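You operate a simulated robot arm through the tools that you are given. There is no shell and no other tool. Be economical: measure what you need, move in short steps, check, and stop when the job is done.

You run a simulated robot arm. Do the job below in one go: nothing can be reset, and whatever is moved stays where it is left.

## Task
Screw the hose coupling tight onto the pump's top port.
Fine: clamp and lock the pump first and leave it so.

Only the result counts: the job must be done as asked and must still hold three seconds after the hand-in. Knocking over, shifting, dropping, spilling or breaking anything else fails it.

## Robot
A 7-joint arm with a two-finger parallel gripper, fixed in place. Base frame: the origin is at the foot of the arm, x ahead of it, y to its left, z up. Readings come in m, degrees, newtons and seconds.
With the tool pointing down near the work surface it reaches from about 0.12 to 0.66 m from the base axis. Its first joint turns from -66.0 to 66.0 degrees. Payload 2.4 kg.
The tool frame sits at the grasp point between the pads (the TCP): z along the fingers, y along the line on which they close. The tips reach 0.03 m beyond it. Largest opening 0.094 m; finger width 0.028, thickness 0.01; the body of the gripper, 0.05 by 0.096 m, starts 0.055 m behind the TCP.
Orientation is told as [roll, pitch, yaw] about the base's x, y, z axes, in that order, counted from this pose: with the fingers straight down and closing along the base's y, the tool's x points along the base's -x, its y along +y and its z along -z.

## Interface
- The arm moves only by the tool apply_moves. Its argument "moves" is a list of rows, each a list of 3 entries, a list of its own where there are three numbers: the turn, a rotation vector about the tool's x, y, z in degrees, then the shift along the tool's x, y, z in m, then the closure, from 0 (fully open) to 1 (shut). In form: [[[ax, ay, az], [x, y, z], claw], ...]. A call has 1 to 20 rows; each row is the pose to reach, as a shift and turn from the pose commanded when the call began, along the tool's axes at that moment. A row lasts 0.2 s, in which the tool goes at most 0.05 m and 8.6 degrees; a call with a longer step from one row to the next is refused whole, and so is a gripper value outside its range. A pose out of reach is approached as far as the arm can. The call stops where the force on the tool passes 90 N (or 10 N more than at its start, if that is more) or the arm is blocked; 0.2 s more then pass. Each finger travels about 0.153 m/s and halts on what it meets, pressing with about 44 N; the grip force reading is that of the motor and also rises with nothing between the fingers. The clock runs only during rows and for 0.2 s after the last one: add rows that repeat a pose to give the fingers time. It gives the time, the measured TCP pose, the force on the tool (base axes), the opening and the grip force at its end, in the units of the frame above (readings bear some noise).
- Cameras (640 x 400 px; columns grow to the right, rows downward): "scene" is fixed at [0.0419, 0.4768, 1.4447]; the picture's right is [-0.73, -0.69, 0.00], its down [-0.38, 0.41, -0.83] and it looks along [0.57, -0.60, -0.56] (base axes); focal length 368 px, centre (320, 200). "wrist" rides on the gripper at [-0.037, 0, -0.058] in the tool frame; the picture's right is [0.00, -1.00, 0.00], its down [0.97, 0.00, -0.24] and it looks along [0.24, 0.00, 0.97] (tool axes); focal length 218 px, centre (320, 200).
- grab_frame(camera): a new picture of that camera. It takes no simulated time.
- probe_pixels(camera, pixels): for up to 12 pixels [column, row] of the newest picture of that camera ("zoom" is the newest enlarged one), the place [x, y, z] in the base frame of the surface seen there, good to about 0.002 m. It takes no simulated time.
- zoom(camera, box): a new picture of the part [left, top, right, bottom] of that camera's present view, enlarged. It takes no simulated time.
- sign_off(): hands the job in; it is judged then, once.

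Go step by step. Measure first, check grasps and placings, and put right what went wrong. The budget is 80 turns and 54 pictures, counting those below and the enlarged ones. Unless the task says otherwise, let go and move clear before handing in, and close with one line.

The tools are called after "Call:" as a command line: name --argument value ..., lists and objects as JSON in quotes. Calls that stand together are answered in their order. apply_moves: Moves the arm, as the interface text tells. Its arguments: {"type":"object","properties":{"moves":{"type":"array"}},"required":["moves"]} The other tools are called the same way: grab_frame (camera) takes a picture; probe_pixels (camera, pixels) gives the place of the surface under pixels of a picture; zoom (camera, box) takes an enlarged picture of a part of a camera's view; sign_off () hands the job in.

At the start:

```text
time: 0.0
ee_pos: [0.3951, 0.008, 1.0965]
ee_rot: [0.0, 0.0, 0.0]
force: [0.8, 0.1, -0.2]
gripper_width: 0.094
grip_force: 0.0
```

scene: 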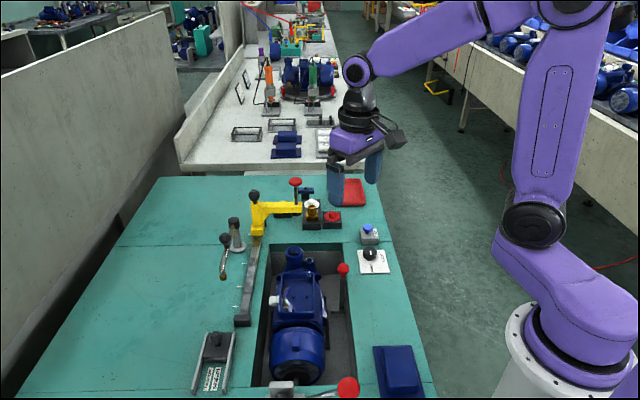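
wrist: 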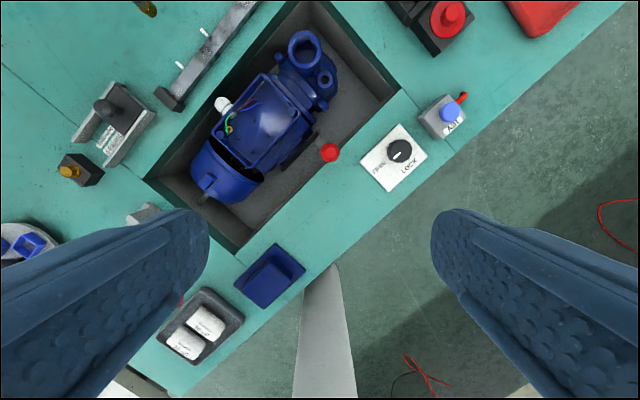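

The scene picture shows a pump in a pit around (300,320), red knobs at (347,385) and (343,268), a lock selector at (373,258) and a yellow swing arm at (270,210). I'll enlarge these parts before moving.

Call:
zoom --camera "scene" --box '[180, 160, 440, 322]'

Call:
zoom --camera "scene" --box '[180, 240, 436, 400]'

Call:
zoom --camera "wrist" --box '[50, 0, 480, 268]'

```text
2.46 times, centred on (310, 241) of scene
```

zoom: 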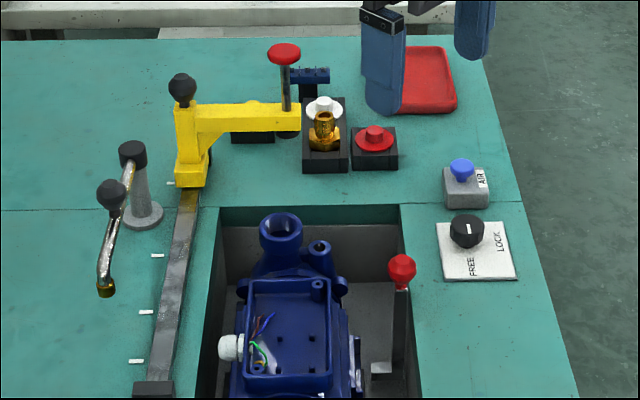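

```text
2.50 times, centred on (308, 320) of scene
```

zoom: 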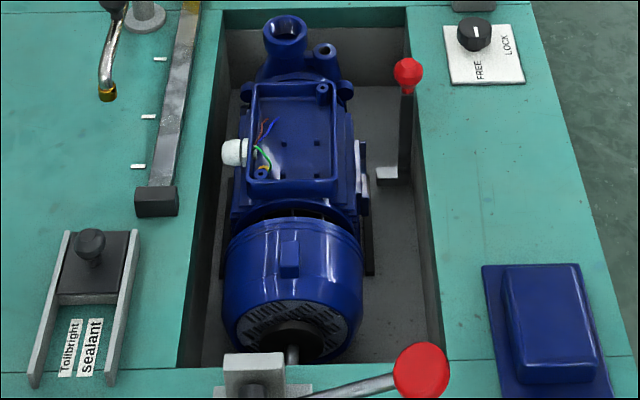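

```text
1.49 times, centred on (265, 134) of wrist
```

zoom: 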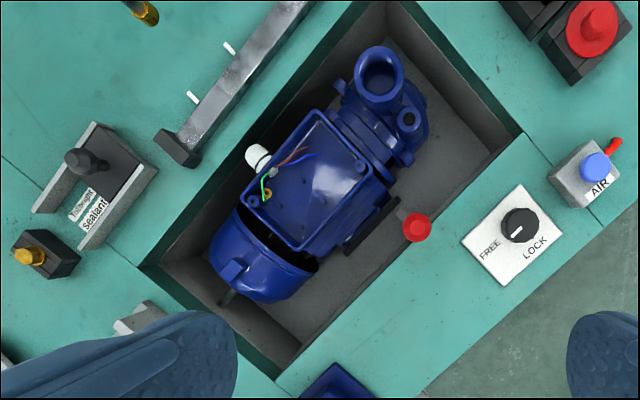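

The pump's top port, a brass fitting on a black block, the rail arm and several levers are visible. I'll probe the key points to get positions.

Call:
grab_frame --camera "scene"

Call:
probe_pixels --camera "scene" --pixels '[[295, 182], [254, 195], [311, 204], [332, 214], [368, 229], [370, 254], [343, 268], [347, 387], [234, 222], [223, 277], [216, 338], [294, 258]]'

Call:
probe_pixels --camera "wrist" --pixels '[[304, 45], [325, 78], [330, 152], [398, 150], [449, 112], [463, 97], [108, 107], [70, 170], [143, 212], [230, 180], [270, 110], [147, 7]]'

```text
48 pictures are left
```

scene: 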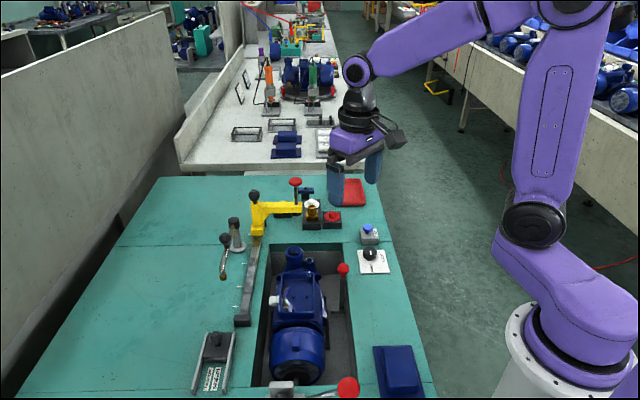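

```text
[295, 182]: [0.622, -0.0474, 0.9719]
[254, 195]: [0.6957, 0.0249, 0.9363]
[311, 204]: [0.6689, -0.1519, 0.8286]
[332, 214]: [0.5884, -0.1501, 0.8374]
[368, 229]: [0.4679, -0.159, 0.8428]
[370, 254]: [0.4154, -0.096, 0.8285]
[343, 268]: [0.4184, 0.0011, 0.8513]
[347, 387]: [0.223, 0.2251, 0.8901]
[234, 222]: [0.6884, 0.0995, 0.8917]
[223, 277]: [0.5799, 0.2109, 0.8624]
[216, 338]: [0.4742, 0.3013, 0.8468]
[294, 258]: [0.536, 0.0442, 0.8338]
```

```text
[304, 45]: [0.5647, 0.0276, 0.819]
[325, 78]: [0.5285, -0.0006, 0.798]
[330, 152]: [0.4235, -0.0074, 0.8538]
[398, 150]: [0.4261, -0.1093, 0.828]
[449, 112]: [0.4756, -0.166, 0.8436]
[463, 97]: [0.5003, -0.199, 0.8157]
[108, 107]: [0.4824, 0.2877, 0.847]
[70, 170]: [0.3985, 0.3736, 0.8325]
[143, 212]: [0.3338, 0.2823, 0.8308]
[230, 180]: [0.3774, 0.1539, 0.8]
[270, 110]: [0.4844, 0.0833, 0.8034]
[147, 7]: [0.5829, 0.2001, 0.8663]
```

Positions are roughly clear: port near (0.565, 0.028, 0.82), brass fitting near (0.67, -0.15). I'll move to look from above the far side.

Call:
apply_moves --moves '[[[0, 0, 0], [-0.04, -0.02, 0], 0], [[0, 0, 0], [-0.08, -0.04, 0], 0], [[0, 0, 0], [-0.12, -0.06, 0], 0], [[0, 0, 0], [-0.15, -0.08, 0], 0]]'

Call:
grab_frame --camera "wrist"

```text
time: 1.0
ee_pos: [0.5459, -0.0699, 1.0969]
ee_rot: [0.1, 0.0, 0.1]
force: [0.6, 0.4, 0.4]
gripper_width: 0.0938
grip_force: 0.1
```

```text
47 pictures are left
```

wrist: 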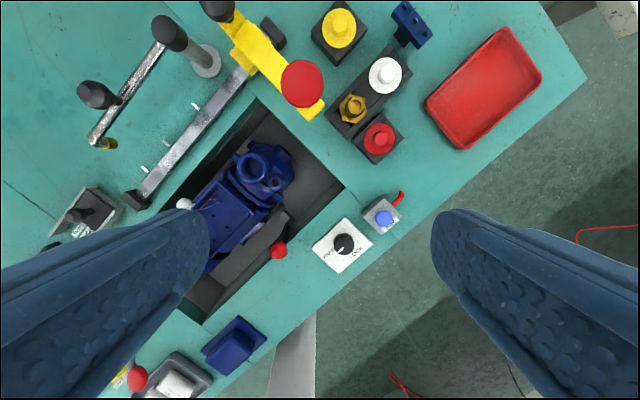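

Call:
zoom --camera "wrist" --box '[200, 0, 440, 150]'

Call:
probe_pixels --camera "wrist" --pixels '[[353, 108], [385, 74], [338, 27], [378, 138], [302, 83], [312, 108], [345, 243], [383, 217], [399, 198], [257, 167], [278, 251], [370, 175]]'

Call:
zoom --camera "wrist" --box '[40, 0, 280, 260]'

```text
2.67 times, centred on (320, 75) of wrist
```

zoom: 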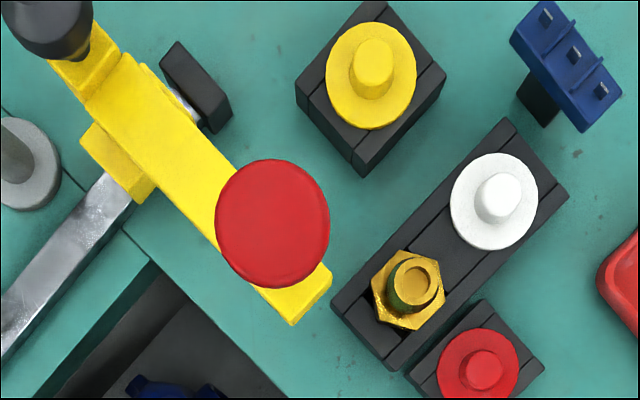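

```text
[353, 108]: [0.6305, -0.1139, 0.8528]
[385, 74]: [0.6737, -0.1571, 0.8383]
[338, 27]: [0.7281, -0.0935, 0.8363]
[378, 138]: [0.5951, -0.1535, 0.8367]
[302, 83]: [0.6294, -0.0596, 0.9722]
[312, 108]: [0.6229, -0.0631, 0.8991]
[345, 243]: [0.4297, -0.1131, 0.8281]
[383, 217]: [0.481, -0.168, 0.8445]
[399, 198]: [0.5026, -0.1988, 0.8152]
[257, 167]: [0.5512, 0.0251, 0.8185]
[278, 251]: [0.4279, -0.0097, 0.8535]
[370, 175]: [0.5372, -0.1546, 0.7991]
```

```text
1.54 times, centred on (160, 130) of wrist
```

zoom: 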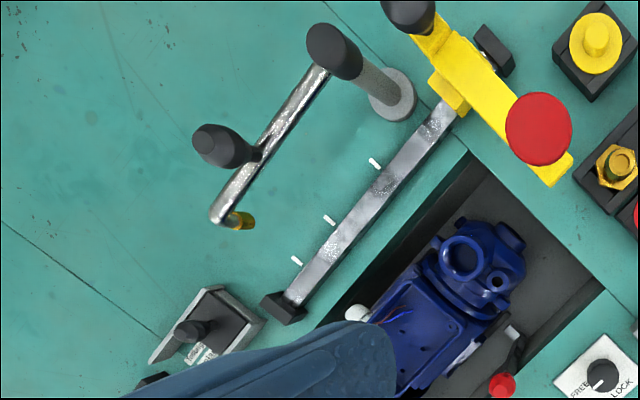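

The brass hex fitting sits at (0.630, -0.114, 0.853); the selector at (345,243) seems to point at FREE. I'll look next at the rear lever and clamp near (0.22, 0.23).

Call:
apply_moves --moves '[[[0, 0, 0], [0.03, 0.04, 0], 0], [[0, 0, 0], [0.06, 0.08, 0], 0], [[0, 0, 0], [0.09, 0.12, 0], 0], [[0, 0, 0], [0.12, 0.16, 0], 0], [[0, 0, 0], [0.15, 0.2, 0], 0], [[0, 0, 0], [0.18, 0.24, 0], 0], [[0, 0, 0], [0.21, 0.28, 0], 0]]'

Call:
grab_frame --camera "wrist"

```text
time: 2.6
ee_pos: [0.3352, 0.2087, 1.0962]
ee_rot: [-0.1, 0.0, -0.1]
force: [-0.4, 0.2, -0.5]
gripper_width: 0.0939
grip_force: 0.1
```

```text
44 pictures are left
```

wrist: 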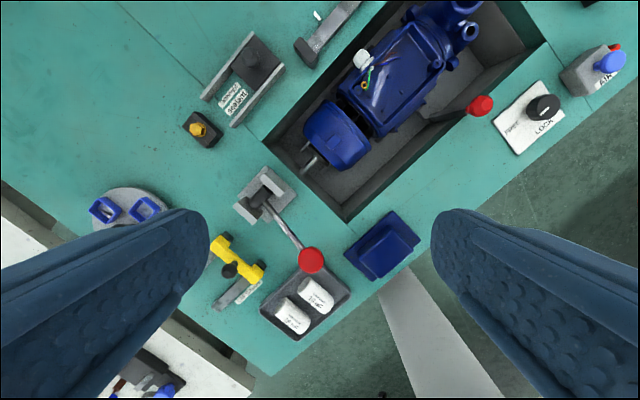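

Call:
zoom --camera "wrist" --box '[200, 150, 440, 300]'

Call:
zoom --camera "wrist" --box '[290, 0, 640, 219]'

Call:
probe_pixels --camera "wrist" --pixels '[[311, 260], [290, 232], [266, 207], [262, 190], [303, 163], [326, 140], [361, 60], [481, 105], [455, 117], [420, 120], [240, 205], [544, 107]]'

```text
2.67 times, centred on (320, 225) of wrist
```

zoom: 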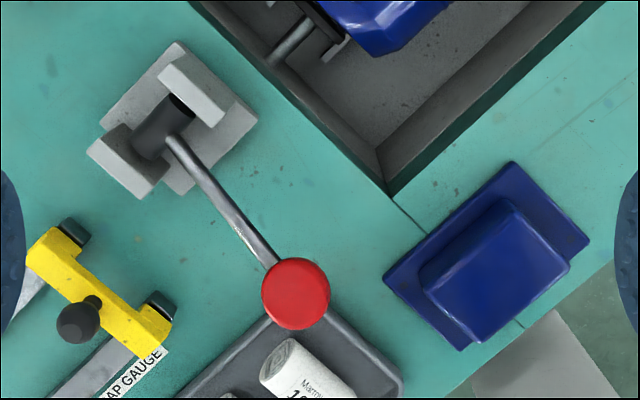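

```text
1.83 times, centred on (465, 110) of wrist
```

zoom: 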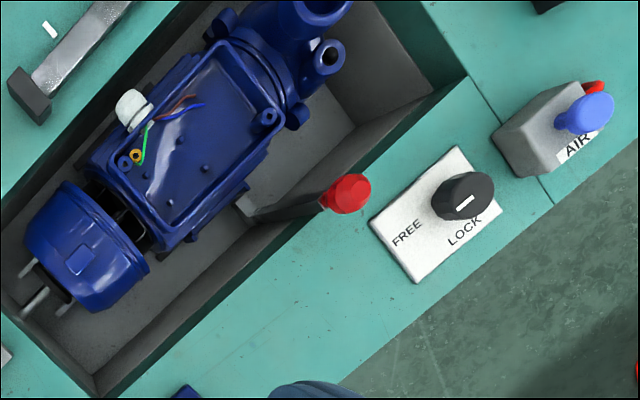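

```text
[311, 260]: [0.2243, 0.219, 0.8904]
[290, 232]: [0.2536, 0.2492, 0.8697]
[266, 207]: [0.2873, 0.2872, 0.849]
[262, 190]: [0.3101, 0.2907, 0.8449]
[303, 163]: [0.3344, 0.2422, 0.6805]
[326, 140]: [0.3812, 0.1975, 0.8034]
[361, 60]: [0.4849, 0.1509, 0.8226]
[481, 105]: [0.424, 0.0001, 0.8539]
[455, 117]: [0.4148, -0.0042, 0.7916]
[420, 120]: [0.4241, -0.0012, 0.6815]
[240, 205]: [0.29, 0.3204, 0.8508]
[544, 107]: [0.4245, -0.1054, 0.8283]
```

The rear device at (290,225) is a lever on a cylinder in a bracket; the pit lever rises from the pit floor (0.424,-0.002) to the red ball at z 0.854, next to the FREE/LOCK selector. I'll go closer to the pit lever and selector.

Call:
apply_moves --moves '[[[0, 0, 0], [-0.03, -0.04, 0.015], 0], [[0, 0, 0], [-0.06, -0.08, 0.03], 0], [[0, 0, 0], [-0.09, -0.12, 0.045], 0], [[0, 0, 0], [-0.11, -0.16, 0.06], 0], [[0, 0, 0], [-0.13, -0.2, 0.08], 0], [[0, 0, 0], [-0.14, -0.24, 0.1], 0], [[0, 0, 0], [-0.14, -0.255, 0.1], 0]]'

Call:
grab_frame --camera "wrist"

```text
refused: row 1 steps farther than a row can; nothing moved
```

```text
41 pictures are left
```

wrist: 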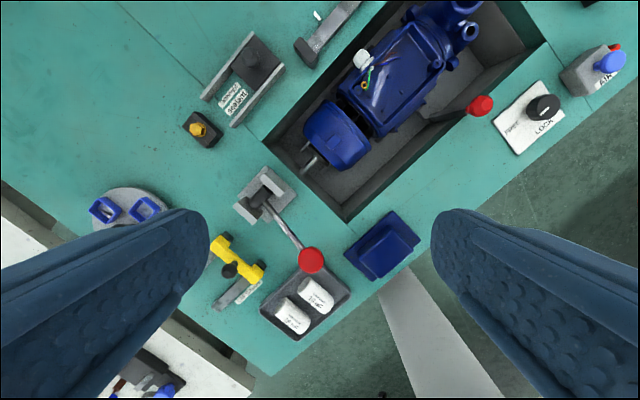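

The call was refused for too long a step; I'll use smaller steps.

Call:
apply_moves --moves '[[[0, 0, 0], [-0.02, -0.035, 0.014], 0], [[0, 0, 0], [-0.04, -0.07, 0.028], 0], [[0, 0, 0], [-0.06, -0.105, 0.042], 0], [[0, 0, 0], [-0.08, -0.14, 0.056], 0], [[0, 0, 0], [-0.1, -0.175, 0.07], 0], [[0, 0, 0], [-0.12, -0.21, 0.085], 0], [[0, 0, 0], [-0.14, -0.245, 0.1], 0]]'

Call:
grab_frame --camera "wrist"

```text
time: 4.2
ee_pos: [0.4753, -0.0371, 0.9954]
ee_rot: [0.0, 0.0, 0.1]
force: [-0.6, -1.2, -0.5]
gripper_width: 0.0938
grip_force: 0.1
```

```text
40 pictures are left
```

wrist: 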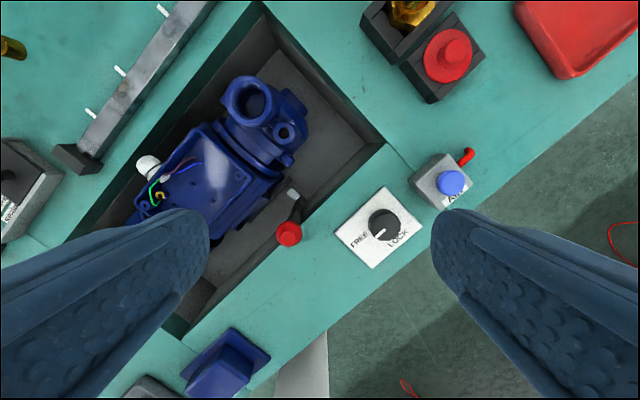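

Call:
zoom --camera "wrist" --box '[180, 60, 500, 260]'

Call:
probe_pixels --camera "wrist" --pixels '[[289, 233], [292, 195], [297, 215], [252, 103], [284, 131], [383, 222], [377, 237], [400, 241], [360, 238], [240, 78], [264, 120], [285, 175]]'

```text
2.00 times, centred on (340, 160) of wrist
```

zoom: 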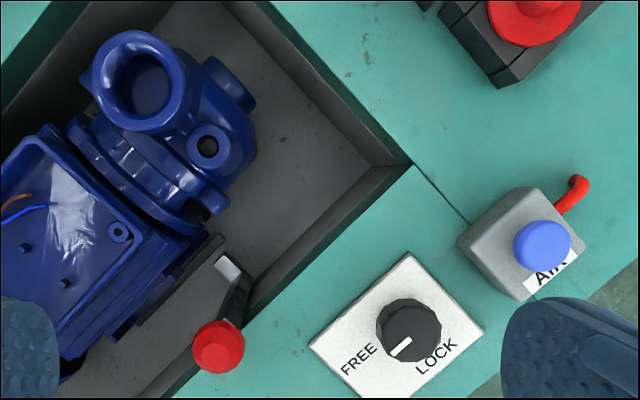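

```text
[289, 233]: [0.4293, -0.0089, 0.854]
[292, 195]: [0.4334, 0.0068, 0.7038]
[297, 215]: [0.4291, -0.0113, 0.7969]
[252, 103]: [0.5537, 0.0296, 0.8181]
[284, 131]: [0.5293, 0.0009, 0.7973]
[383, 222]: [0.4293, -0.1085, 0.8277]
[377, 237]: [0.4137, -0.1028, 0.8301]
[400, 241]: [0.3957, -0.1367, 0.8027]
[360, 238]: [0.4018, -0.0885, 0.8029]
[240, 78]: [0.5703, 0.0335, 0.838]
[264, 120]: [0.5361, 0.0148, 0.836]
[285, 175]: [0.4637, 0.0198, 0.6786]
```

The selector points to FREE (zoom mark at (400,348)). I need to understand the pit lever, so I'll zoom in tight from the scene camera.

Call:
zoom --camera "scene" --box '[260, 240, 400, 328]'

Call:
zoom --camera "scene" --box '[240, 165, 384, 255]'

```text
4.55 times, centred on (330, 284) of scene
```

zoom: 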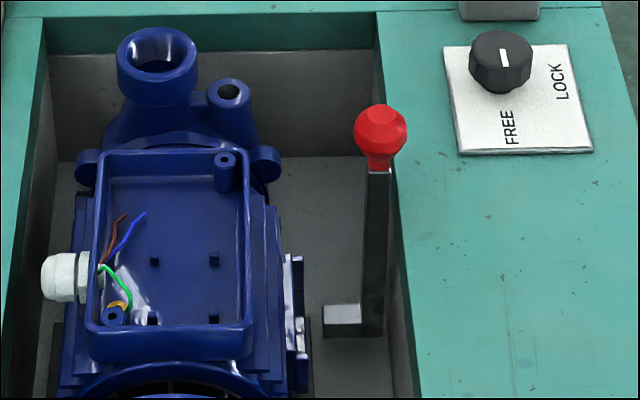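

```text
4.44 times, centred on (312, 210) of scene
```

zoom: 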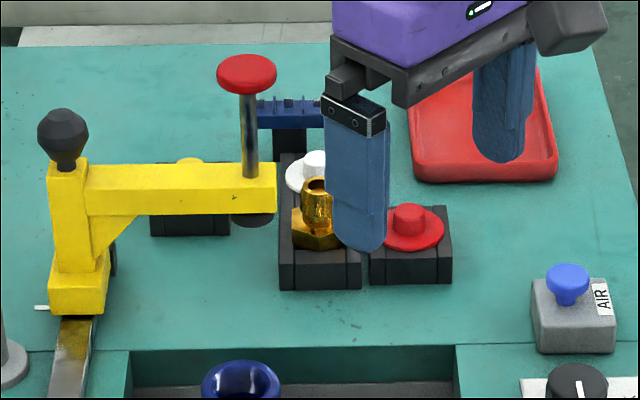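

The pit lever is an upright bar with a jaw at its foot pointing to the pump, so it looks like the clamp, with the FREE/LOCK knob as lock. I'll measure the pit axis, the lever and knob geometry.

Call:
probe_pixels --camera "wrist" --pixels '[[390, 147], [330, 206], [240, 292], [262, 5], [170, 105], [290, 192], [286, 200], [297, 205], [383, 190], [420, 228], [373, 265], [337, 233]]'

Call:
probe_pixels --camera "scene" --pixels '[[333, 311], [340, 311], [343, 270], [341, 290], [336, 305], [325, 300], [323, 315], [340, 335], [347, 308], [326, 318], [297, 290], [370, 251]]'

```text
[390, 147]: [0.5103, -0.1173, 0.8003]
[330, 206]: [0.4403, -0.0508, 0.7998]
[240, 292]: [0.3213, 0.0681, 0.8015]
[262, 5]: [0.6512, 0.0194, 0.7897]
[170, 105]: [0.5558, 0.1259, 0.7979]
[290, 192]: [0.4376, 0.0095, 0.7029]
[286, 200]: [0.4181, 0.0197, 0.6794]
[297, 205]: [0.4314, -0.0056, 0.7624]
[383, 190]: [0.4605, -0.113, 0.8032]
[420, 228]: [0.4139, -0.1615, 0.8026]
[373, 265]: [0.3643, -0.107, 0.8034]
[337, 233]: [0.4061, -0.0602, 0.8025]
```

```text
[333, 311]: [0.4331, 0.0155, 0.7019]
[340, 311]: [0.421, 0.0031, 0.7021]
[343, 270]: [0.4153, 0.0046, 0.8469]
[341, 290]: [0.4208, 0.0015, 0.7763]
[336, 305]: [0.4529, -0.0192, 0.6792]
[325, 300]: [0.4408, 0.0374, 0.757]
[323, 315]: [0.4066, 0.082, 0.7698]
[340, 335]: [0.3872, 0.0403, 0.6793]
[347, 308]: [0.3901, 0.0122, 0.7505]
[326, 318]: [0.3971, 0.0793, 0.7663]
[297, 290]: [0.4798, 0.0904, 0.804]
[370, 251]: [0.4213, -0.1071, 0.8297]
```

The table frame is turned 45°: pit axis (0.71,-0.71), and the jaw foot points to the pump along (0.71,0.71). I'll turn the gripper to yaw -45 and go above the red ball at about (0.422,-0.003).

Call:
apply_moves --moves '[[[0, 0, 8], [0.01, 0.006, 0.0], 0], [[0, 0, 16], [0.02, 0.012, 0.01], 0], [[0, 0, 24], [0.03, 0.018, 0.02], 0], [[0, 0, 32], [0.04, 0.024, 0.03], 0], [[0, 0, 40], [0.05, 0.03, 0.04], 0], [[0, 0, 45], [0.053, 0.034, 0.045], 0], [[0, 0, 45], [0.053, 0.034, 0.045], 0]]'

Call:
grab_frame --camera "wrist"

```text
time: 5.8
ee_pos: [0.4202, -0.0024, 0.9509]
ee_rot: [0.0, -0.1, -45.2]
force: [-1.0, 0.5, 0.1]
gripper_width: 0.0943
grip_force: 0.1
```

```text
36 pictures are left
```

wrist: 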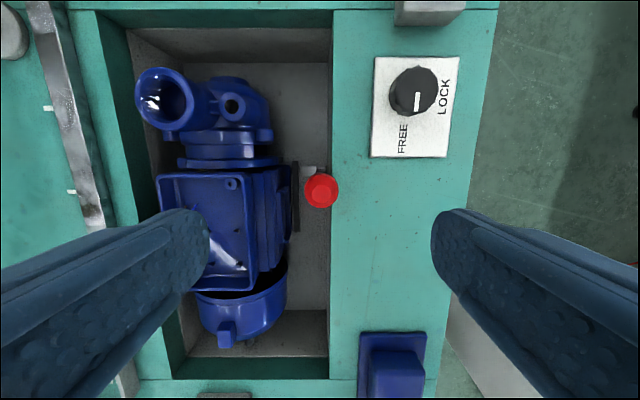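

The ball is centred laterally at (321,190), and the jaw foot at (305,172) points toward the pump. I'll check the ball position and the jaw line.

Call:
probe_pixels --camera "wrist" --pixels '[[321, 190], [321, 177], [321, 206], [307, 172], [297, 170], [297, 225], [288, 180], [314, 170], [410, 92], [413, 104], [436, 65], [272, 150]]'

Call:
zoom --camera "wrist" --box '[220, 130, 380, 230]'

```text
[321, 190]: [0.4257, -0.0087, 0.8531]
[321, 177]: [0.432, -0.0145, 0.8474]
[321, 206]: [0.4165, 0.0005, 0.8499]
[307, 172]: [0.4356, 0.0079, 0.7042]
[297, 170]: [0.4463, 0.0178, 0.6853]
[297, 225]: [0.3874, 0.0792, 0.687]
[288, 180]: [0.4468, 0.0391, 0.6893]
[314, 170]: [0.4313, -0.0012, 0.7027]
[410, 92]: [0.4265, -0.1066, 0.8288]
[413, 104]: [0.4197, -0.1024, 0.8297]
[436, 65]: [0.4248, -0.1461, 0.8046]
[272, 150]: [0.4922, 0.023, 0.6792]
```

```text
4.00 times, centred on (300, 180) of wrist
```

zoom: 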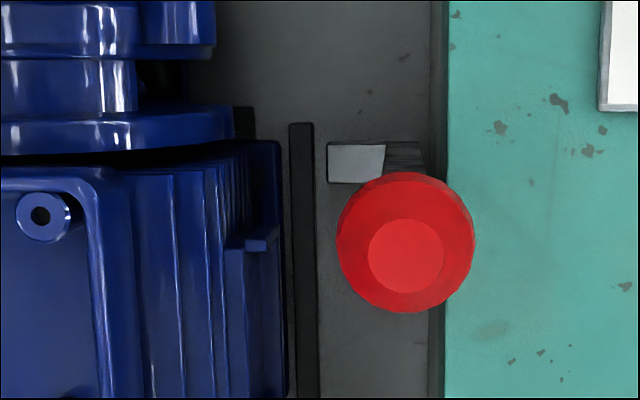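

The ball's centre is about (0.4245,-0.007, 0.845). I'll lower over it and close gently.

Call:
apply_moves --moves '[[[0, 0, 0], [-0.006, 0, 0.04], 0], [[0, 0, 0], [-0.006, 0, 0.08], 0], [[0, 0, 0], [-0.006, 0, 0.1], 0], [[0, 0, 0], [-0.006, 0, 0.1], 0.4], [[0, 0, 0], [-0.006, 0, 0.1], 0.8], [[0, 0, 0], [-0.006, 0, 0.1], 0.8]]'

Call:
grab_frame --camera "wrist"

```text
time: 7.2
ee_pos: [0.4247, -0.008, 0.8518]
ee_rot: [0.0, 0.0, -45.0]
force: [-1.3, -0.6, -7.1]
gripper_width: 0.0277
grip_force: 44.3
```

```text
34 pictures are left
```

wrist: 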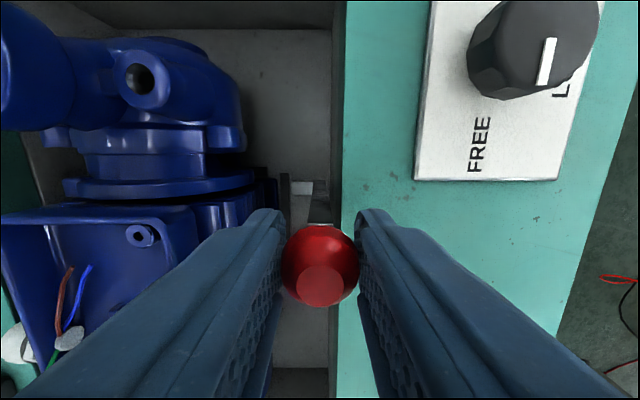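

The ball is held (opening 0.0277). I'll pull it gently toward the pump to see whether the lever gives.

Call:
apply_moves --moves '[[[0, 0, 0], [0, 0.004, 0], 0.8], [[0, 0, 0], [0, 0.008, 0], 0.8], [[0, 0, 0], [0, 0.012, 0], 0.8], [[0, 0, 0], [0, 0.012, 0], 0.8]]'

Call:
grab_frame --camera "wrist"

```text
time: 8.2
ee_pos: [0.435, 0.0027, 0.8514]
ee_rot: [-0.1, 0.2, -45.0]
force: [-1.9, 2.0, -9.4]
gripper_width: 0.0281
grip_force: 44.9
```

```text
33 pictures are left
```

wrist: 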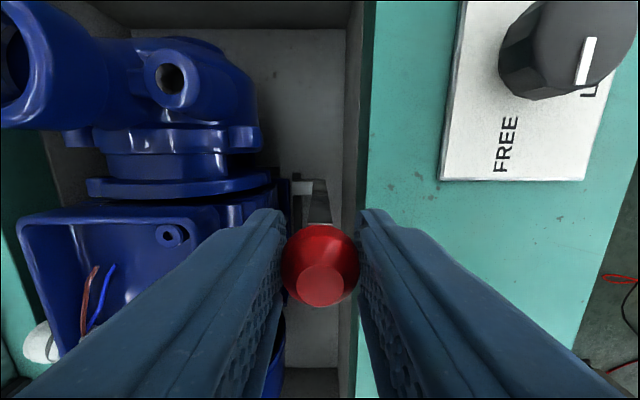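

The lever moved freely and the jaw foot went along with it. I'll keep going until it resists.

Call:
apply_moves --moves '[[[0, 0, 0], [0, 0.004, 0], 0.8], [[0, 0, 0], [0, 0.008, 0], 0.8], [[0, 0, 0], [0, 0.012, 0], 0.8], [[0, 0, 0], [0, 0.016, 0], 0.8], [[0, 0, 0], [0, 0.02, 0], 0.8], [[0, 0, 0], [0, 0.02, 0], 0.8]]'

Call:
grab_frame --camera "wrist"

```text
time: 9.6
ee_pos: [0.447, 0.0142, 0.8521]
ee_rot: [-0.3, 0.3, -45.2]
force: [-18.9, -18.1, -11.2]
gripper_width: 0.0278
grip_force: 45.1
```

```text
32 pictures are left
```

wrist: 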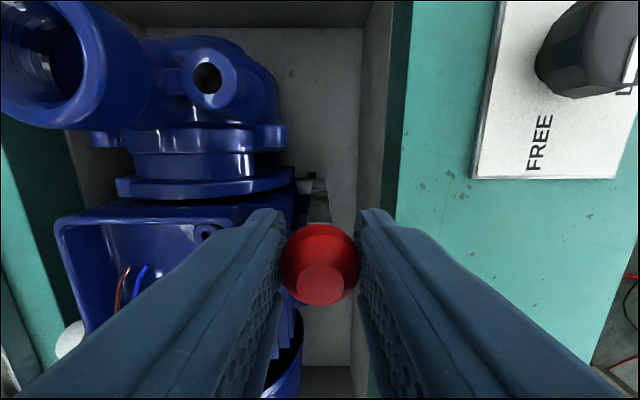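

It met firm resistance (about 26 N) after roughly 32 mm. I'll press a bit further to see if it is seated.

Call:
apply_moves --moves '[[[0, 0, 0], [0, 0.003, 0], 0.8], [[0, 0, 0], [0, 0.005, 0], 0.8], [[0, 0, 0], [0, 0.005, 0], 0.8]]'

Call:
zoom --camera "wrist" --box '[180, 100, 420, 250]'

```text
time: 10.4
ee_pos: [0.4453, 0.0142, 0.8517]
ee_rot: [-0.6, 0.7, -45.6]
force: [-32.8, -44.4, 5.4]
gripper_width: 0.0278
grip_force: 45.1
```

```text
2.67 times, centred on (300, 175) of wrist
```

zoom: 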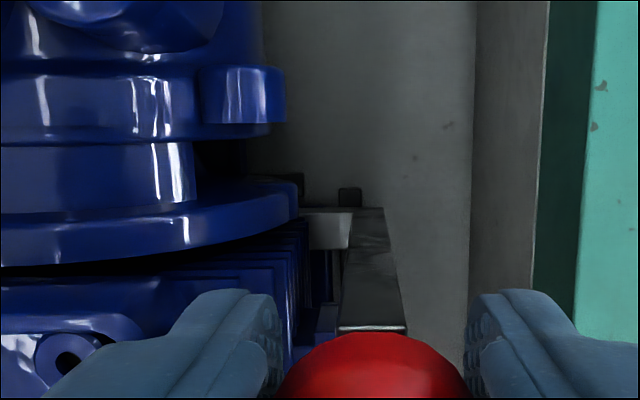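

It is firmly stopped against the pump (55 N, no further motion). I'll relax, release, rise and check that it stays.

Call:
apply_moves --moves '[[[0, 0, 0], [0, -0.007, 0], 0.8], [[0, 0, 0], [0, -0.007, 0], 0.5], [[0, 0, 0], [0, -0.007, 0], 0.2], [[0, 0, 0], [0, -0.007, -0.04], 0.2], [[0, 0, 0], [0, -0.007, -0.08], 0.2], [[0, 0, 0], [0, -0.007, -0.12], 0]]'

Call:
grab_frame --camera "wrist"

```text
time: 11.8
ee_pos: [0.4473, 0.0141, 0.9724]
ee_rot: [0.0, 0.0, -45.0]
force: [0.2, 0.3, -0.1]
gripper_width: 0.094
grip_force: 0.1
```

```text
30 pictures are left
```

wrist: 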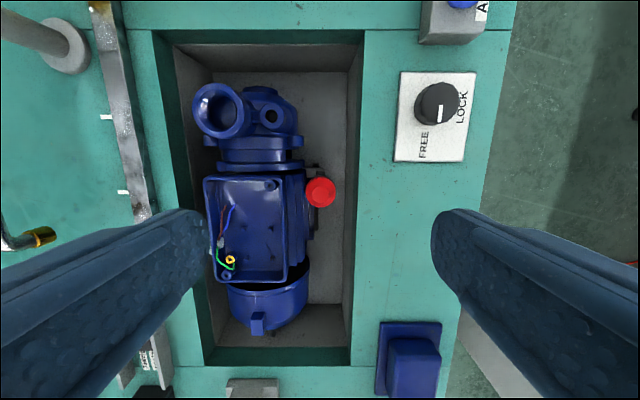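

The clamp stays closed; the red ball is now at (320,192) beside the pump. Next I'll move over the knob at (0.427,-0.107), lower and grip it.

Call:
apply_moves --moves '[[[0, 0, 0], [-0.024, -0.034, 0], 0.2], [[0, 0, 0], [-0.048, -0.067, 0], 0.3], [[0, 0, 0], [-0.0713, -0.1, 0], 0.3], [[0, 0, 0], [-0.0713, -0.1, 0.045], 0.3], [[0, 0, 0], [-0.0713, -0.1, 0.09], 0.3], [[0, 0, 0], [-0.0713, -0.1, 0.133], 0.3], [[0, 0, 0], [-0.0713, -0.1, 0.133], 0.5], [[0, 0, 0], [-0.0713, -0.1, 0.133], 0.8], [[0, 0, 0], [-0.0713, -0.1, 0.133], 0.8]]'

Call:
grab_frame --camera "wrist"

```text
time: 13.8
ee_pos: [0.4253, -0.1104, 0.8396]
ee_rot: [-0.1, 0.3, -45.5]
force: [-21.9, -32.6, -4.6]
gripper_width: 0.0335
grip_force: 45.1
```

```text
29 pictures are left
```

wrist: 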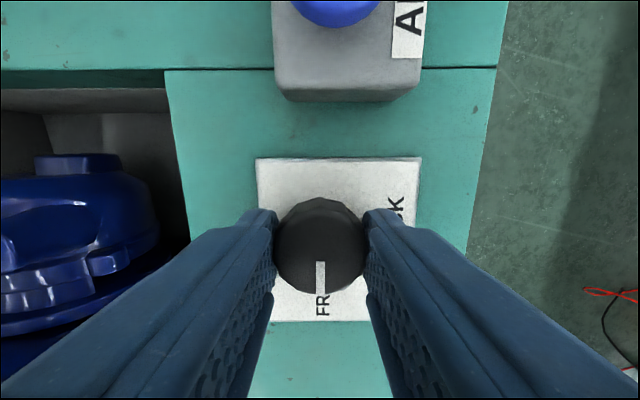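

The mark points at FREE and the knob is gripped, with side load from about 4 mm offset. I'll recentre and turn 90° counter-clockwise toward LOCK.

Call:
apply_moves --moves '[[[0, 0, 0], [-0.001, -0.004, 0], 0.8], [[0, 0, -8], [-0.001, -0.004, 0], 0.8], [[0, 0, -16], [-0.001, -0.004, 0], 0.8], [[0, 0, -24], [-0.001, -0.004, 0], 0.8], [[0, 0, -32], [-0.001, -0.004, 0], 0.8], [[0, 0, -40], [-0.001, -0.004, 0], 0.8], [[0, 0, -48], [-0.001, -0.004, 0], 0.8], [[0, 0, -56], [-0.001, -0.004, 0], 0.8], [[0, 0, -64], [-0.001, -0.004, 0], 0.8], [[0, 0, -72], [-0.001, -0.004, 0], 0.8], [[0, 0, -80], [-0.001, -0.004, 0], 0.8], [[0, 0, -88], [-0.001, -0.004, 0], 0.8], [[0, 0, -90], [-0.001, -0.004, 0], 0.8]]'

Call:
grab_frame --camera "wrist"

```text
time: 16.6
ee_pos: [0.4241, -0.1099, 0.8395]
ee_rot: [0.0, 0.0, 45.1]
force: [-12.1, -10.4, 18.3]
gripper_width: 0.0333
grip_force: 45.1
```

```text
28 pictures are left
```

wrist: 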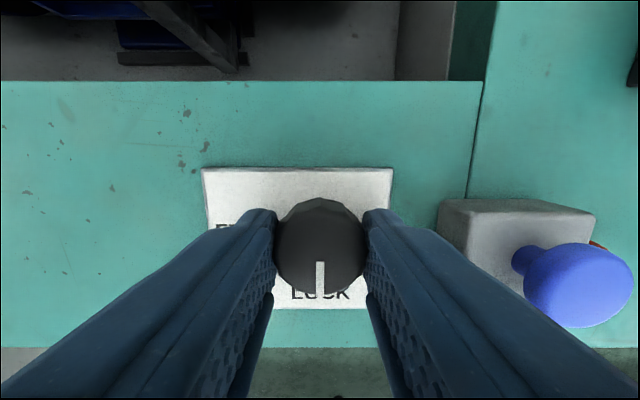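

The mark now points to LOCK. I'll release and rise, and check.

Call:
apply_moves --moves '[[[0, 0, 0], [0, 0, 0], 0.5], [[0, 0, 0], [0, 0, 0], 0.4], [[0, 0, 0], [0, 0, -0.04], 0.4], [[0, 0, 0], [0, 0, -0.08], 0.4], [[0, 0, 0], [0, 0, -0.12], 0.2], [[0, 0, 0], [0, 0, -0.16], 0.0], [[0, 0, 0], [0, 0, -0.2], 0.0]]'

Call:
grab_frame --camera "wrist"

Call:
zoom --camera "scene" --box '[240, 160, 400, 320]'

```text
time: 18.2
ee_pos: [0.4238, -0.1101, 1.0397]
ee_rot: [0.1, -0.1, 45.0]
force: [-0.5, 0.5, 0.4]
gripper_width: 0.0942
grip_force: 0.1
```

```text
27 pictures are left
```

wrist: 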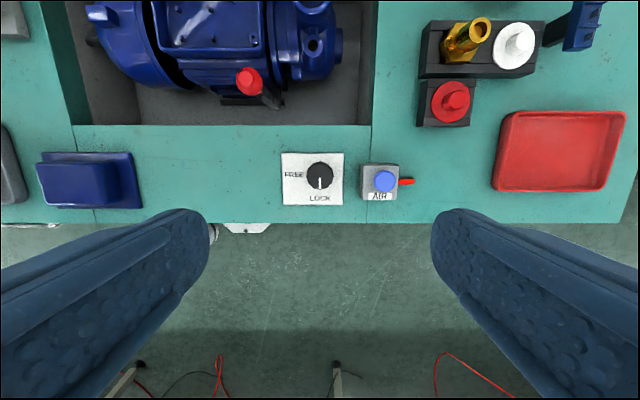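

```text
2.50 times, centred on (320, 240) of scene
```

zoom: 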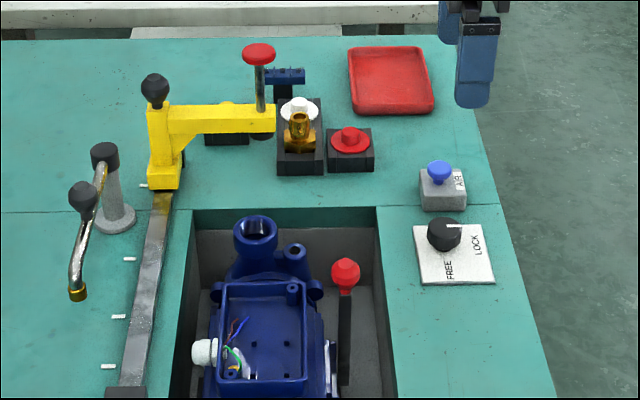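

Clamp and lock are set (mark at LOCK). I'll now look closely at the brass fitting and the swing arm's tip.

Call:
zoom --camera "scene" --box '[200, 205, 264, 295]'

Call:
zoom --camera "wrist" --box '[400, 10, 560, 130]'

Call:
zoom --camera "scene" --box '[290, 175, 354, 235]'

```text
4.44 times, centred on (232, 250) of scene
```

zoom: 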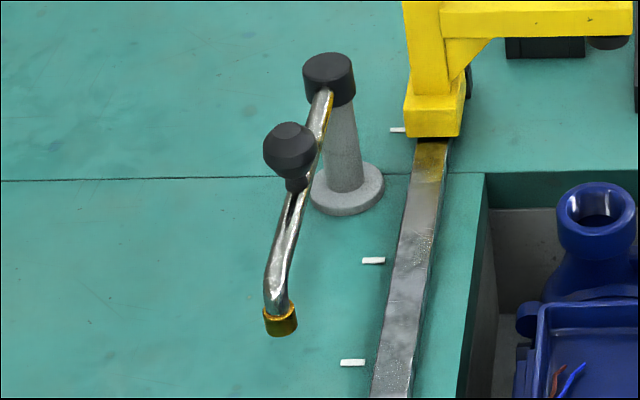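

```text
3.33 times, centred on (480, 70) of wrist
```

zoom: 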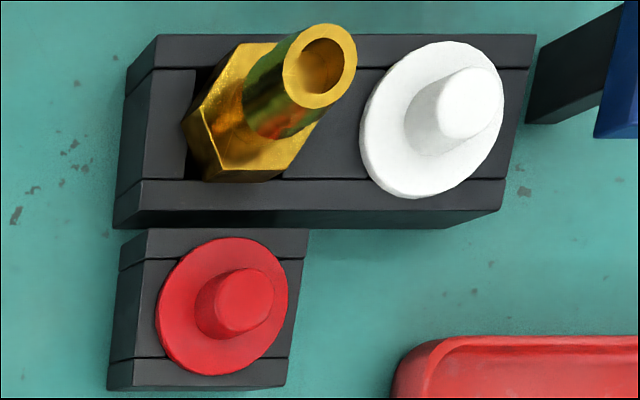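

```text
6.67 times, centred on (322, 205) of scene
```

zoom: 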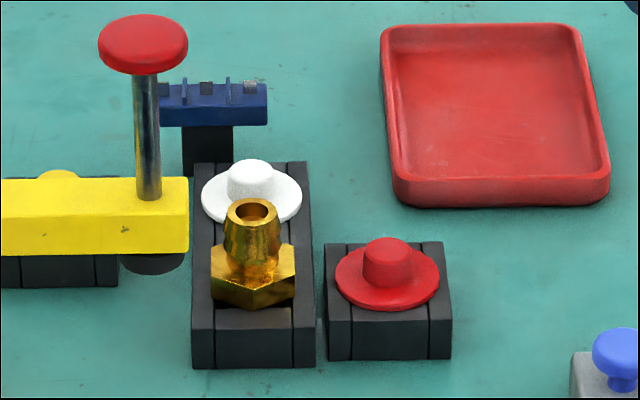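

The hose coupling is the loose brass hex with a barb in the rack; the yellow arm's spindle with its red knob (z 0.97) stands only ~6 cm away. I'll move above the coupling with the tool's camera side away from the spindle (yaw -90) and measure.

Call:
apply_moves --moves '[[[0, 0, 8], [-0.009, -0.01, 0], 0], [[0, 0, 16], [-0.018, -0.02, 0], 0], [[0, 0, 24], [-0.027, -0.03, 0], 0], [[0, 0, 32], [-0.036, -0.04, 0], 0], [[0, 0, 40], [-0.045, -0.05, 0], 0], [[0, 0, 48], [-0.054, -0.06, 0], 0], [[0, 0, 56], [-0.063, -0.07, 0], 0], [[0, 0, 64], [-0.072, -0.08, 0], 0], [[0, 0, 72], [-0.081, -0.09, 0], 0], [[0, 0, 80], [-0.09, -0.1, 0], 0], [[0, 0, 88], [-0.099, -0.11, 0], 0], [[0, 0, 96], [-0.108, -0.12, 0], 0], [[0, 0, 104], [-0.117, -0.13, 0], 0], [[0, 0, 112], [-0.126, -0.14, 0], 0], [[0, 0, 120], [-0.135, -0.149, 0], 0], [[0, 0, 128], [-0.135, -0.149, 0], 0], [[0, 0, 135], [-0.135, -0.149, 0], 0], [[0, 0, 135], [-0.135, -0.149, 0], 0]]'

Call:
grab_frame --camera "wrist"

```text
time: 22.0
ee_pos: [0.6245, -0.1214, 1.0394]
ee_rot: [0.0, 0.1, -90.1]
force: [0.3, 0.2, 0.4]
gripper_width: 0.0941
grip_force: 0.1
```

```text
22 pictures are left
```

wrist: 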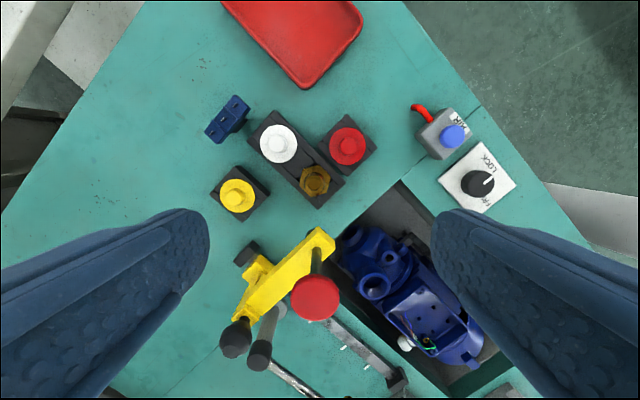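

I can see the coupling at (315,181) and the spindle knob at (316,298). I'll zoom in for the hex orientation and probe.

Call:
zoom --camera "wrist" --box '[255, 120, 375, 220]'

Call:
probe_pixels --camera "wrist" --pixels '[[316, 298], [316, 280], [316, 319], [295, 298], [338, 298], [315, 272], [315, 255], [325, 245], [347, 130], [278, 140], [375, 285], [365, 268]]'

```text
4.00 times, centred on (315, 170) of wrist
```

zoom: 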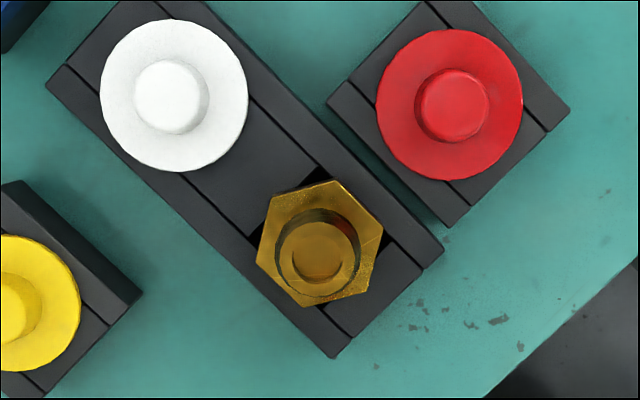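

```text
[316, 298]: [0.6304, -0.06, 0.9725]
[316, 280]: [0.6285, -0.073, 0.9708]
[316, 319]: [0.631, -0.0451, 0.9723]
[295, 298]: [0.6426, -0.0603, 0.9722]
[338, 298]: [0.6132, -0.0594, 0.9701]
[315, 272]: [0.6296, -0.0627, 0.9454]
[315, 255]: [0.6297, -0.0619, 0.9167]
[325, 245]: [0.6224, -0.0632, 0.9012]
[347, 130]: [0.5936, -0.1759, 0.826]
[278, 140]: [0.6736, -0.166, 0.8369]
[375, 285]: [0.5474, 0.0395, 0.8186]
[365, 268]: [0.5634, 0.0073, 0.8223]
```

The hex has flats whose normals lie about 11–15° clockwise of image-right, so yaw about -104 fits. I'll probe the hex and rack heights.

Call:
probe_pixels --camera "zoom" --pixels '[[332, 188], [375, 222], [366, 287], [309, 302], [263, 262], [274, 203], [318, 218], [354, 250], [281, 250], [318, 290], [300, 320], [410, 235]]'

```text
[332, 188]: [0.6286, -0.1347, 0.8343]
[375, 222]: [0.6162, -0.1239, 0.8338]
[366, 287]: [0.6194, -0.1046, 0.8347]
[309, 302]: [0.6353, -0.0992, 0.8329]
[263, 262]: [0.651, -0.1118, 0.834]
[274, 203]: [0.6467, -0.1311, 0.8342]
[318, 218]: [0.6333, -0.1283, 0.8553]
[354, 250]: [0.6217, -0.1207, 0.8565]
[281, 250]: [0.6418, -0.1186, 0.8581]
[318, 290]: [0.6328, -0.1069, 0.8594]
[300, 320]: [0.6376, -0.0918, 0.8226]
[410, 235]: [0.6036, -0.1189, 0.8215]
```

The hex centre is (0.633,-0.1175), top z 0.834, rack top z 0.822. With a 44 mm opening and yaw -103.5 both the spindle and the white plug clear; I'll descend to just above the hex and check.

Call:
apply_moves --moves '[[[0, 0, 7], [0.002, 0.004, 0], 0.53], [[0, 0, 13.5], [0.0039, 0.0085, 0], 0.53], [[0, 0, 13.5], [0.0039, 0.0085, 0.04], 0.53], [[0, 0, 13.5], [0.0039, 0.0085, 0.08], 0.53], [[0, 0, 13.5], [0.0039, 0.0085, 0.12], 0.53], [[0, 0, 13.5], [0.0039, 0.0085, 0.14], 0.53], [[0, 0, 13.5], [0.0039, 0.0085, 0.16], 0.53], [[0, 0, 13.5], [0.0039, 0.0085, 0.16], 0.53]]'

Call:
grab_frame --camera "wrist"

```text
time: 23.8
ee_pos: [0.6346, -0.1171, 0.8785]
ee_rot: [0.0, 0.0, -103.5]
force: [-0.3, -0.5, -0.3]
gripper_width: 0.0441
grip_force: 0.2
```

```text
20 pictures are left
```

wrist: 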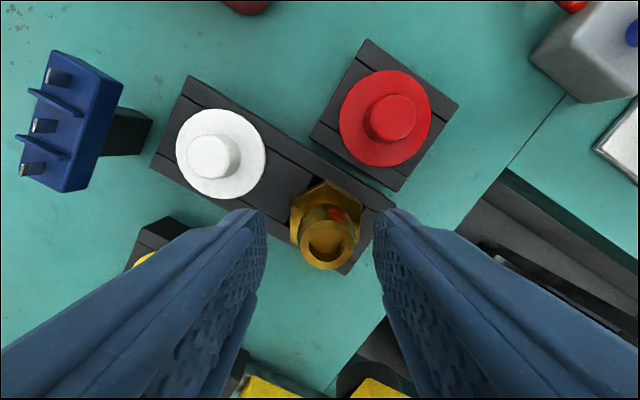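

The gripper is aligned with the hex flats; the coupling at (326,240) is about 3 mm to the right of centre. I'll correct, descend and close.

Call:
apply_moves --moves '[[[0, 0, 0], [0, -0.003, 0], 0.53], [[0, 0, 0], [0, -0.003, 0.012], 0.53], [[0, 0, 0], [0, -0.003, 0.0245], 0.53], [[0, 0, 0], [0, -0.003, 0.0245], 0.6], [[0, 0, 0], [0, -0.003, 0.0245], 0.75], [[0, 0, 0], [0, -0.003, 0.0245], 0.75]]'

Call:
grab_frame --camera "wrist"

```text
time: 25.2
ee_pos: [0.6316, -0.1162, 0.8552]
ee_rot: [0.0, 0.0, -103.5]
force: [0.7, -1.4, 2.2]
gripper_width: 0.0374
grip_force: 44.1
```

```text
19 pictures are left
```

wrist: 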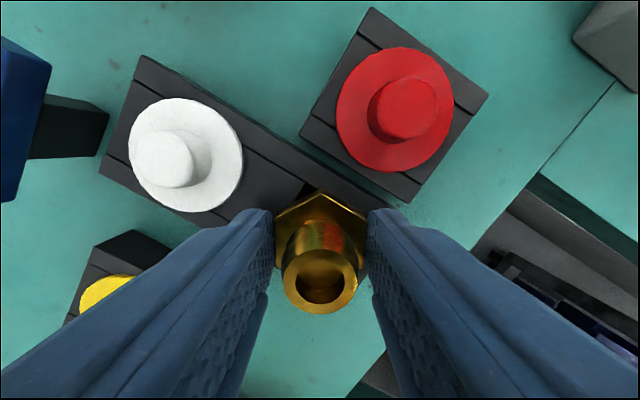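

The hex is gripped on its flats (0.0374, little force). I'll lift straight up to well above the spindle.

Call:
apply_moves --moves '[[[0, 0, 0], [0, 0, -0.01], 0.8], [[0, 0, 0], [0, 0, -0.02], 0.8], [[0, 0, 0], [0, 0, -0.05], 0.8], [[0, 0, 0], [0, 0, -0.09], 0.8], [[0, 0, 0], [0, 0, -0.13], 0.8], [[0, 0, 0], [0, 0, -0.17], 0.8], [[0, 0, 0], [0, 0, -0.21], 0.8], [[0, 0, 0], [0, 0, -0.21], 0.8]]'

Call:
grab_frame --camera "scene"

```text
time: 27.0
ee_pos: [0.6324, -0.1152, 1.0649]
ee_rot: [0.1, 0.0, -103.6]
force: [-0.6, -0.1, -0.1]
gripper_width: 0.0189
grip_force: 0.1
```

```text
18 pictures are left
```

scene: 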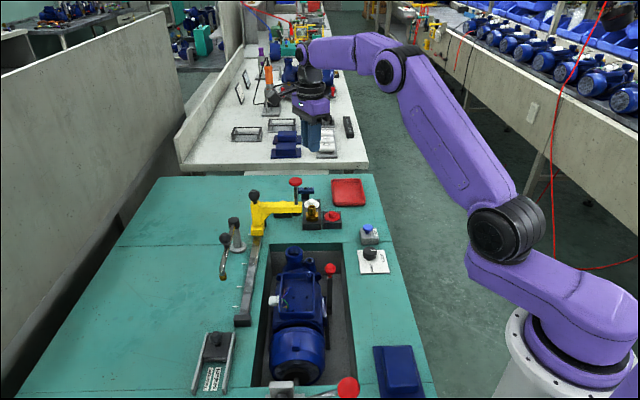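

The fingers came up empty (0.0189), so the coupling slipped and stayed in the rack at (312,212). I'll inspect it closely.

Call:
zoom --camera "wrist" --box '[240, 130, 400, 260]'

Call:
zoom --camera "scene" --box '[290, 175, 354, 235]'

```text
3.08 times, centred on (320, 195) of wrist
```

zoom: 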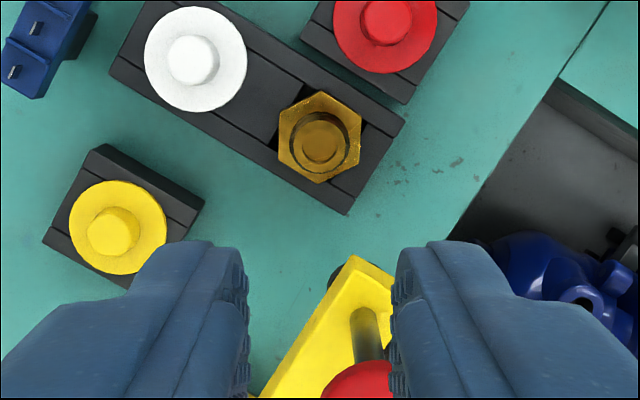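

```text
6.67 times, centred on (322, 205) of scene
```

zoom: 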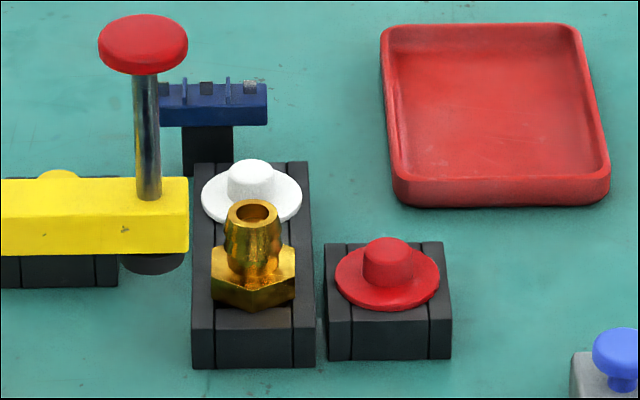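

The coupling is upright, aligned with the fingers and still centred. My tips caught only its upper edge, so I'll descend 3 mm deeper, just onto the rack top, and grip again.

Call:
apply_moves --moves '[[[0, 0, 0], [0, 0, 0.0], 0.53], [[0, 0, 0], [0, 0, 0.04], 0.53], [[0, 0, 0], [0, 0, 0.08], 0.53], [[0, 0, 0], [0, 0, 0.12], 0.53], [[0, 0, 0], [0, 0, 0.16], 0.53], [[0, 0, 0], [0, 0, 0.19], 0.53], [[0, 0, 0], [0, 0, 0.204], 0.53], [[0, 0, 0], [0, 0, 0.2095], 0.53], [[0, 0, 0], [0, 0, 0.2125], 0.53], [[0, 0, 0], [0, 0, 0.2125], 0.53]]'

```text
time: 29.2
ee_pos: [0.6322, -0.1148, 0.8514]
ee_rot: [0.1, 0.0, -103.6]
force: [-0.3, 0.7, 0.3]
gripper_width: 0.0443
grip_force: 0.2
```

No contact yet with the tips at 0.8214; I'll go down a little further and then close.

Call:
apply_moves --moves '[[[0, 0, 0], [0, 0, 0.0015], 0.53], [[0, 0, 0], [0, 0, 0.003], 0.53], [[0, 0, 0], [0, 0, 0.003], 0.53]]'

```text
time: 30.0
ee_pos: [0.6324, -0.1169, 0.8521]
ee_rot: [0.4, 0.1, -103.5]
force: [-5.1, 1.1, 36.7]
gripper_width: 0.0466
grip_force: 2.0
```

Tips touch the rack at z≈0.821. I'll back up 2.5 mm, close hard and lift slowly, a few millimetres at first.

Call:
apply_moves --moves '[[[0, 0, 0], [0, 0, -0.0022], 0.53], [[0, 0, 0], [0, 0, -0.0022], 0.53], [[0, 0, 0], [0, 0, -0.0022], 0.7], [[0, 0, 0], [0, 0, -0.0022], 1.0], [[0, 0, 0], [0, 0, -0.0022], 1.0], [[0, 0, 0], [0, 0, -0.004], 1.0], [[0, 0, 0], [0, 0, -0.006], 1.0], [[0, 0, 0], [0, 0, -0.006], 1.0]]'

Call:
grab_frame --camera "wrist"

```text
time: 31.8
ee_pos: [0.6311, -0.1145, 0.8539]
ee_rot: [-0.1, 0.0, -103.5]
force: [-0.1, 0.1, -0.9]
gripper_width: 0.0374
grip_force: 43.8
```

```text
15 pictures are left
```

wrist: 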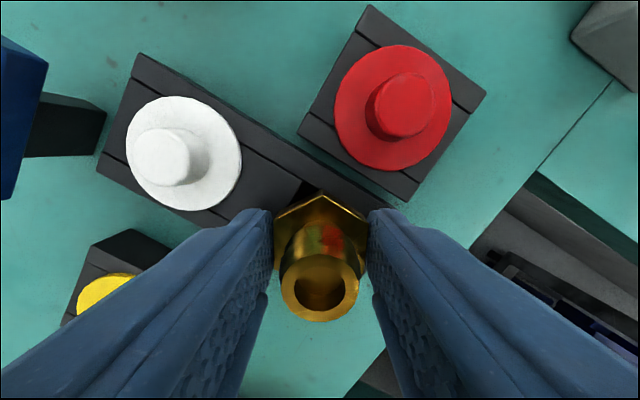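

The grip is 0.0374 with almost no resistance and the coupling seems to rise with the fingers. I'll continue lifting slowly.

Call:
apply_moves --moves '[[[0, 0, 0], [0, 0, -0.003], 1.0], [[0, 0, 0], [0, 0, -0.006], 1.0], [[0, 0, 0], [0, 0, -0.01], 1.0], [[0, 0, 0], [0, 0, -0.015], 1.0], [[0, 0, 0], [0, 0, -0.02], 1.0], [[0, 0, 0], [0, 0, -0.025], 1.0], [[0, 0, 0], [0, 0, -0.03], 1.0]]'

```text
time: 33.4
ee_pos: [0.6319, -0.1155, 0.8848]
ee_rot: [0.1, 0.2, -103.5]
force: [-0.9, 1.4, -0.8]
gripper_width: 0.0377
grip_force: 44.3
```

Still holding at 0.0377. I'll raise it steadily to clear the spindle.

Call:
apply_moves --moves '[[[0, 0, 0], [0, 0, -0.01], 1.0], [[0, 0, 0], [0, 0, -0.025], 1.0], [[0, 0, 0], [0, 0, -0.04], 1.0], [[0, 0, 0], [0, 0, -0.055], 1.0], [[0, 0, 0], [0, 0, -0.07], 1.0], [[0, 0, 0], [0, 0, -0.085], 1.0], [[0, 0, 0], [0, 0, -0.1], 1.0], [[0, 0, 0], [0, 0, -0.115], 1.0], [[0, 0, 0], [0, 0, -0.13], 1.0], [[0, 0, 0], [0, 0, -0.145], 1.0], [[0, 0, 0], [0, 0, -0.16], 1.0], [[0, 0, 0], [0, 0, -0.17], 1.0]]'

Call:
zoom --camera "scene" --box '[240, 80, 400, 180]'

```text
time: 36.0
ee_pos: [0.6309, -0.1152, 1.0558]
ee_rot: [0.1, 0.1, -103.4]
force: [-0.6, -0.3, -1.1]
gripper_width: 0.0374
grip_force: 44.0
```

```text
4.00 times, centred on (320, 130) of scene
```

zoom: 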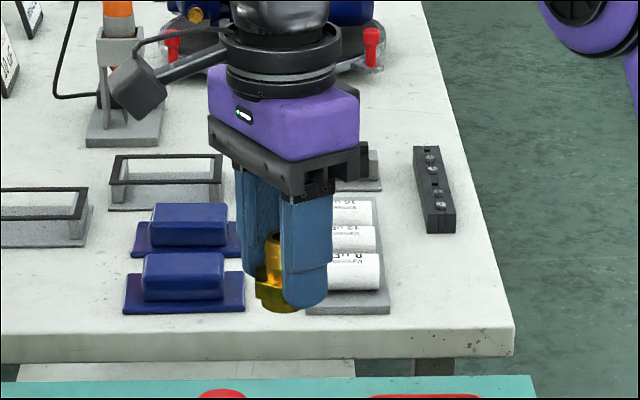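

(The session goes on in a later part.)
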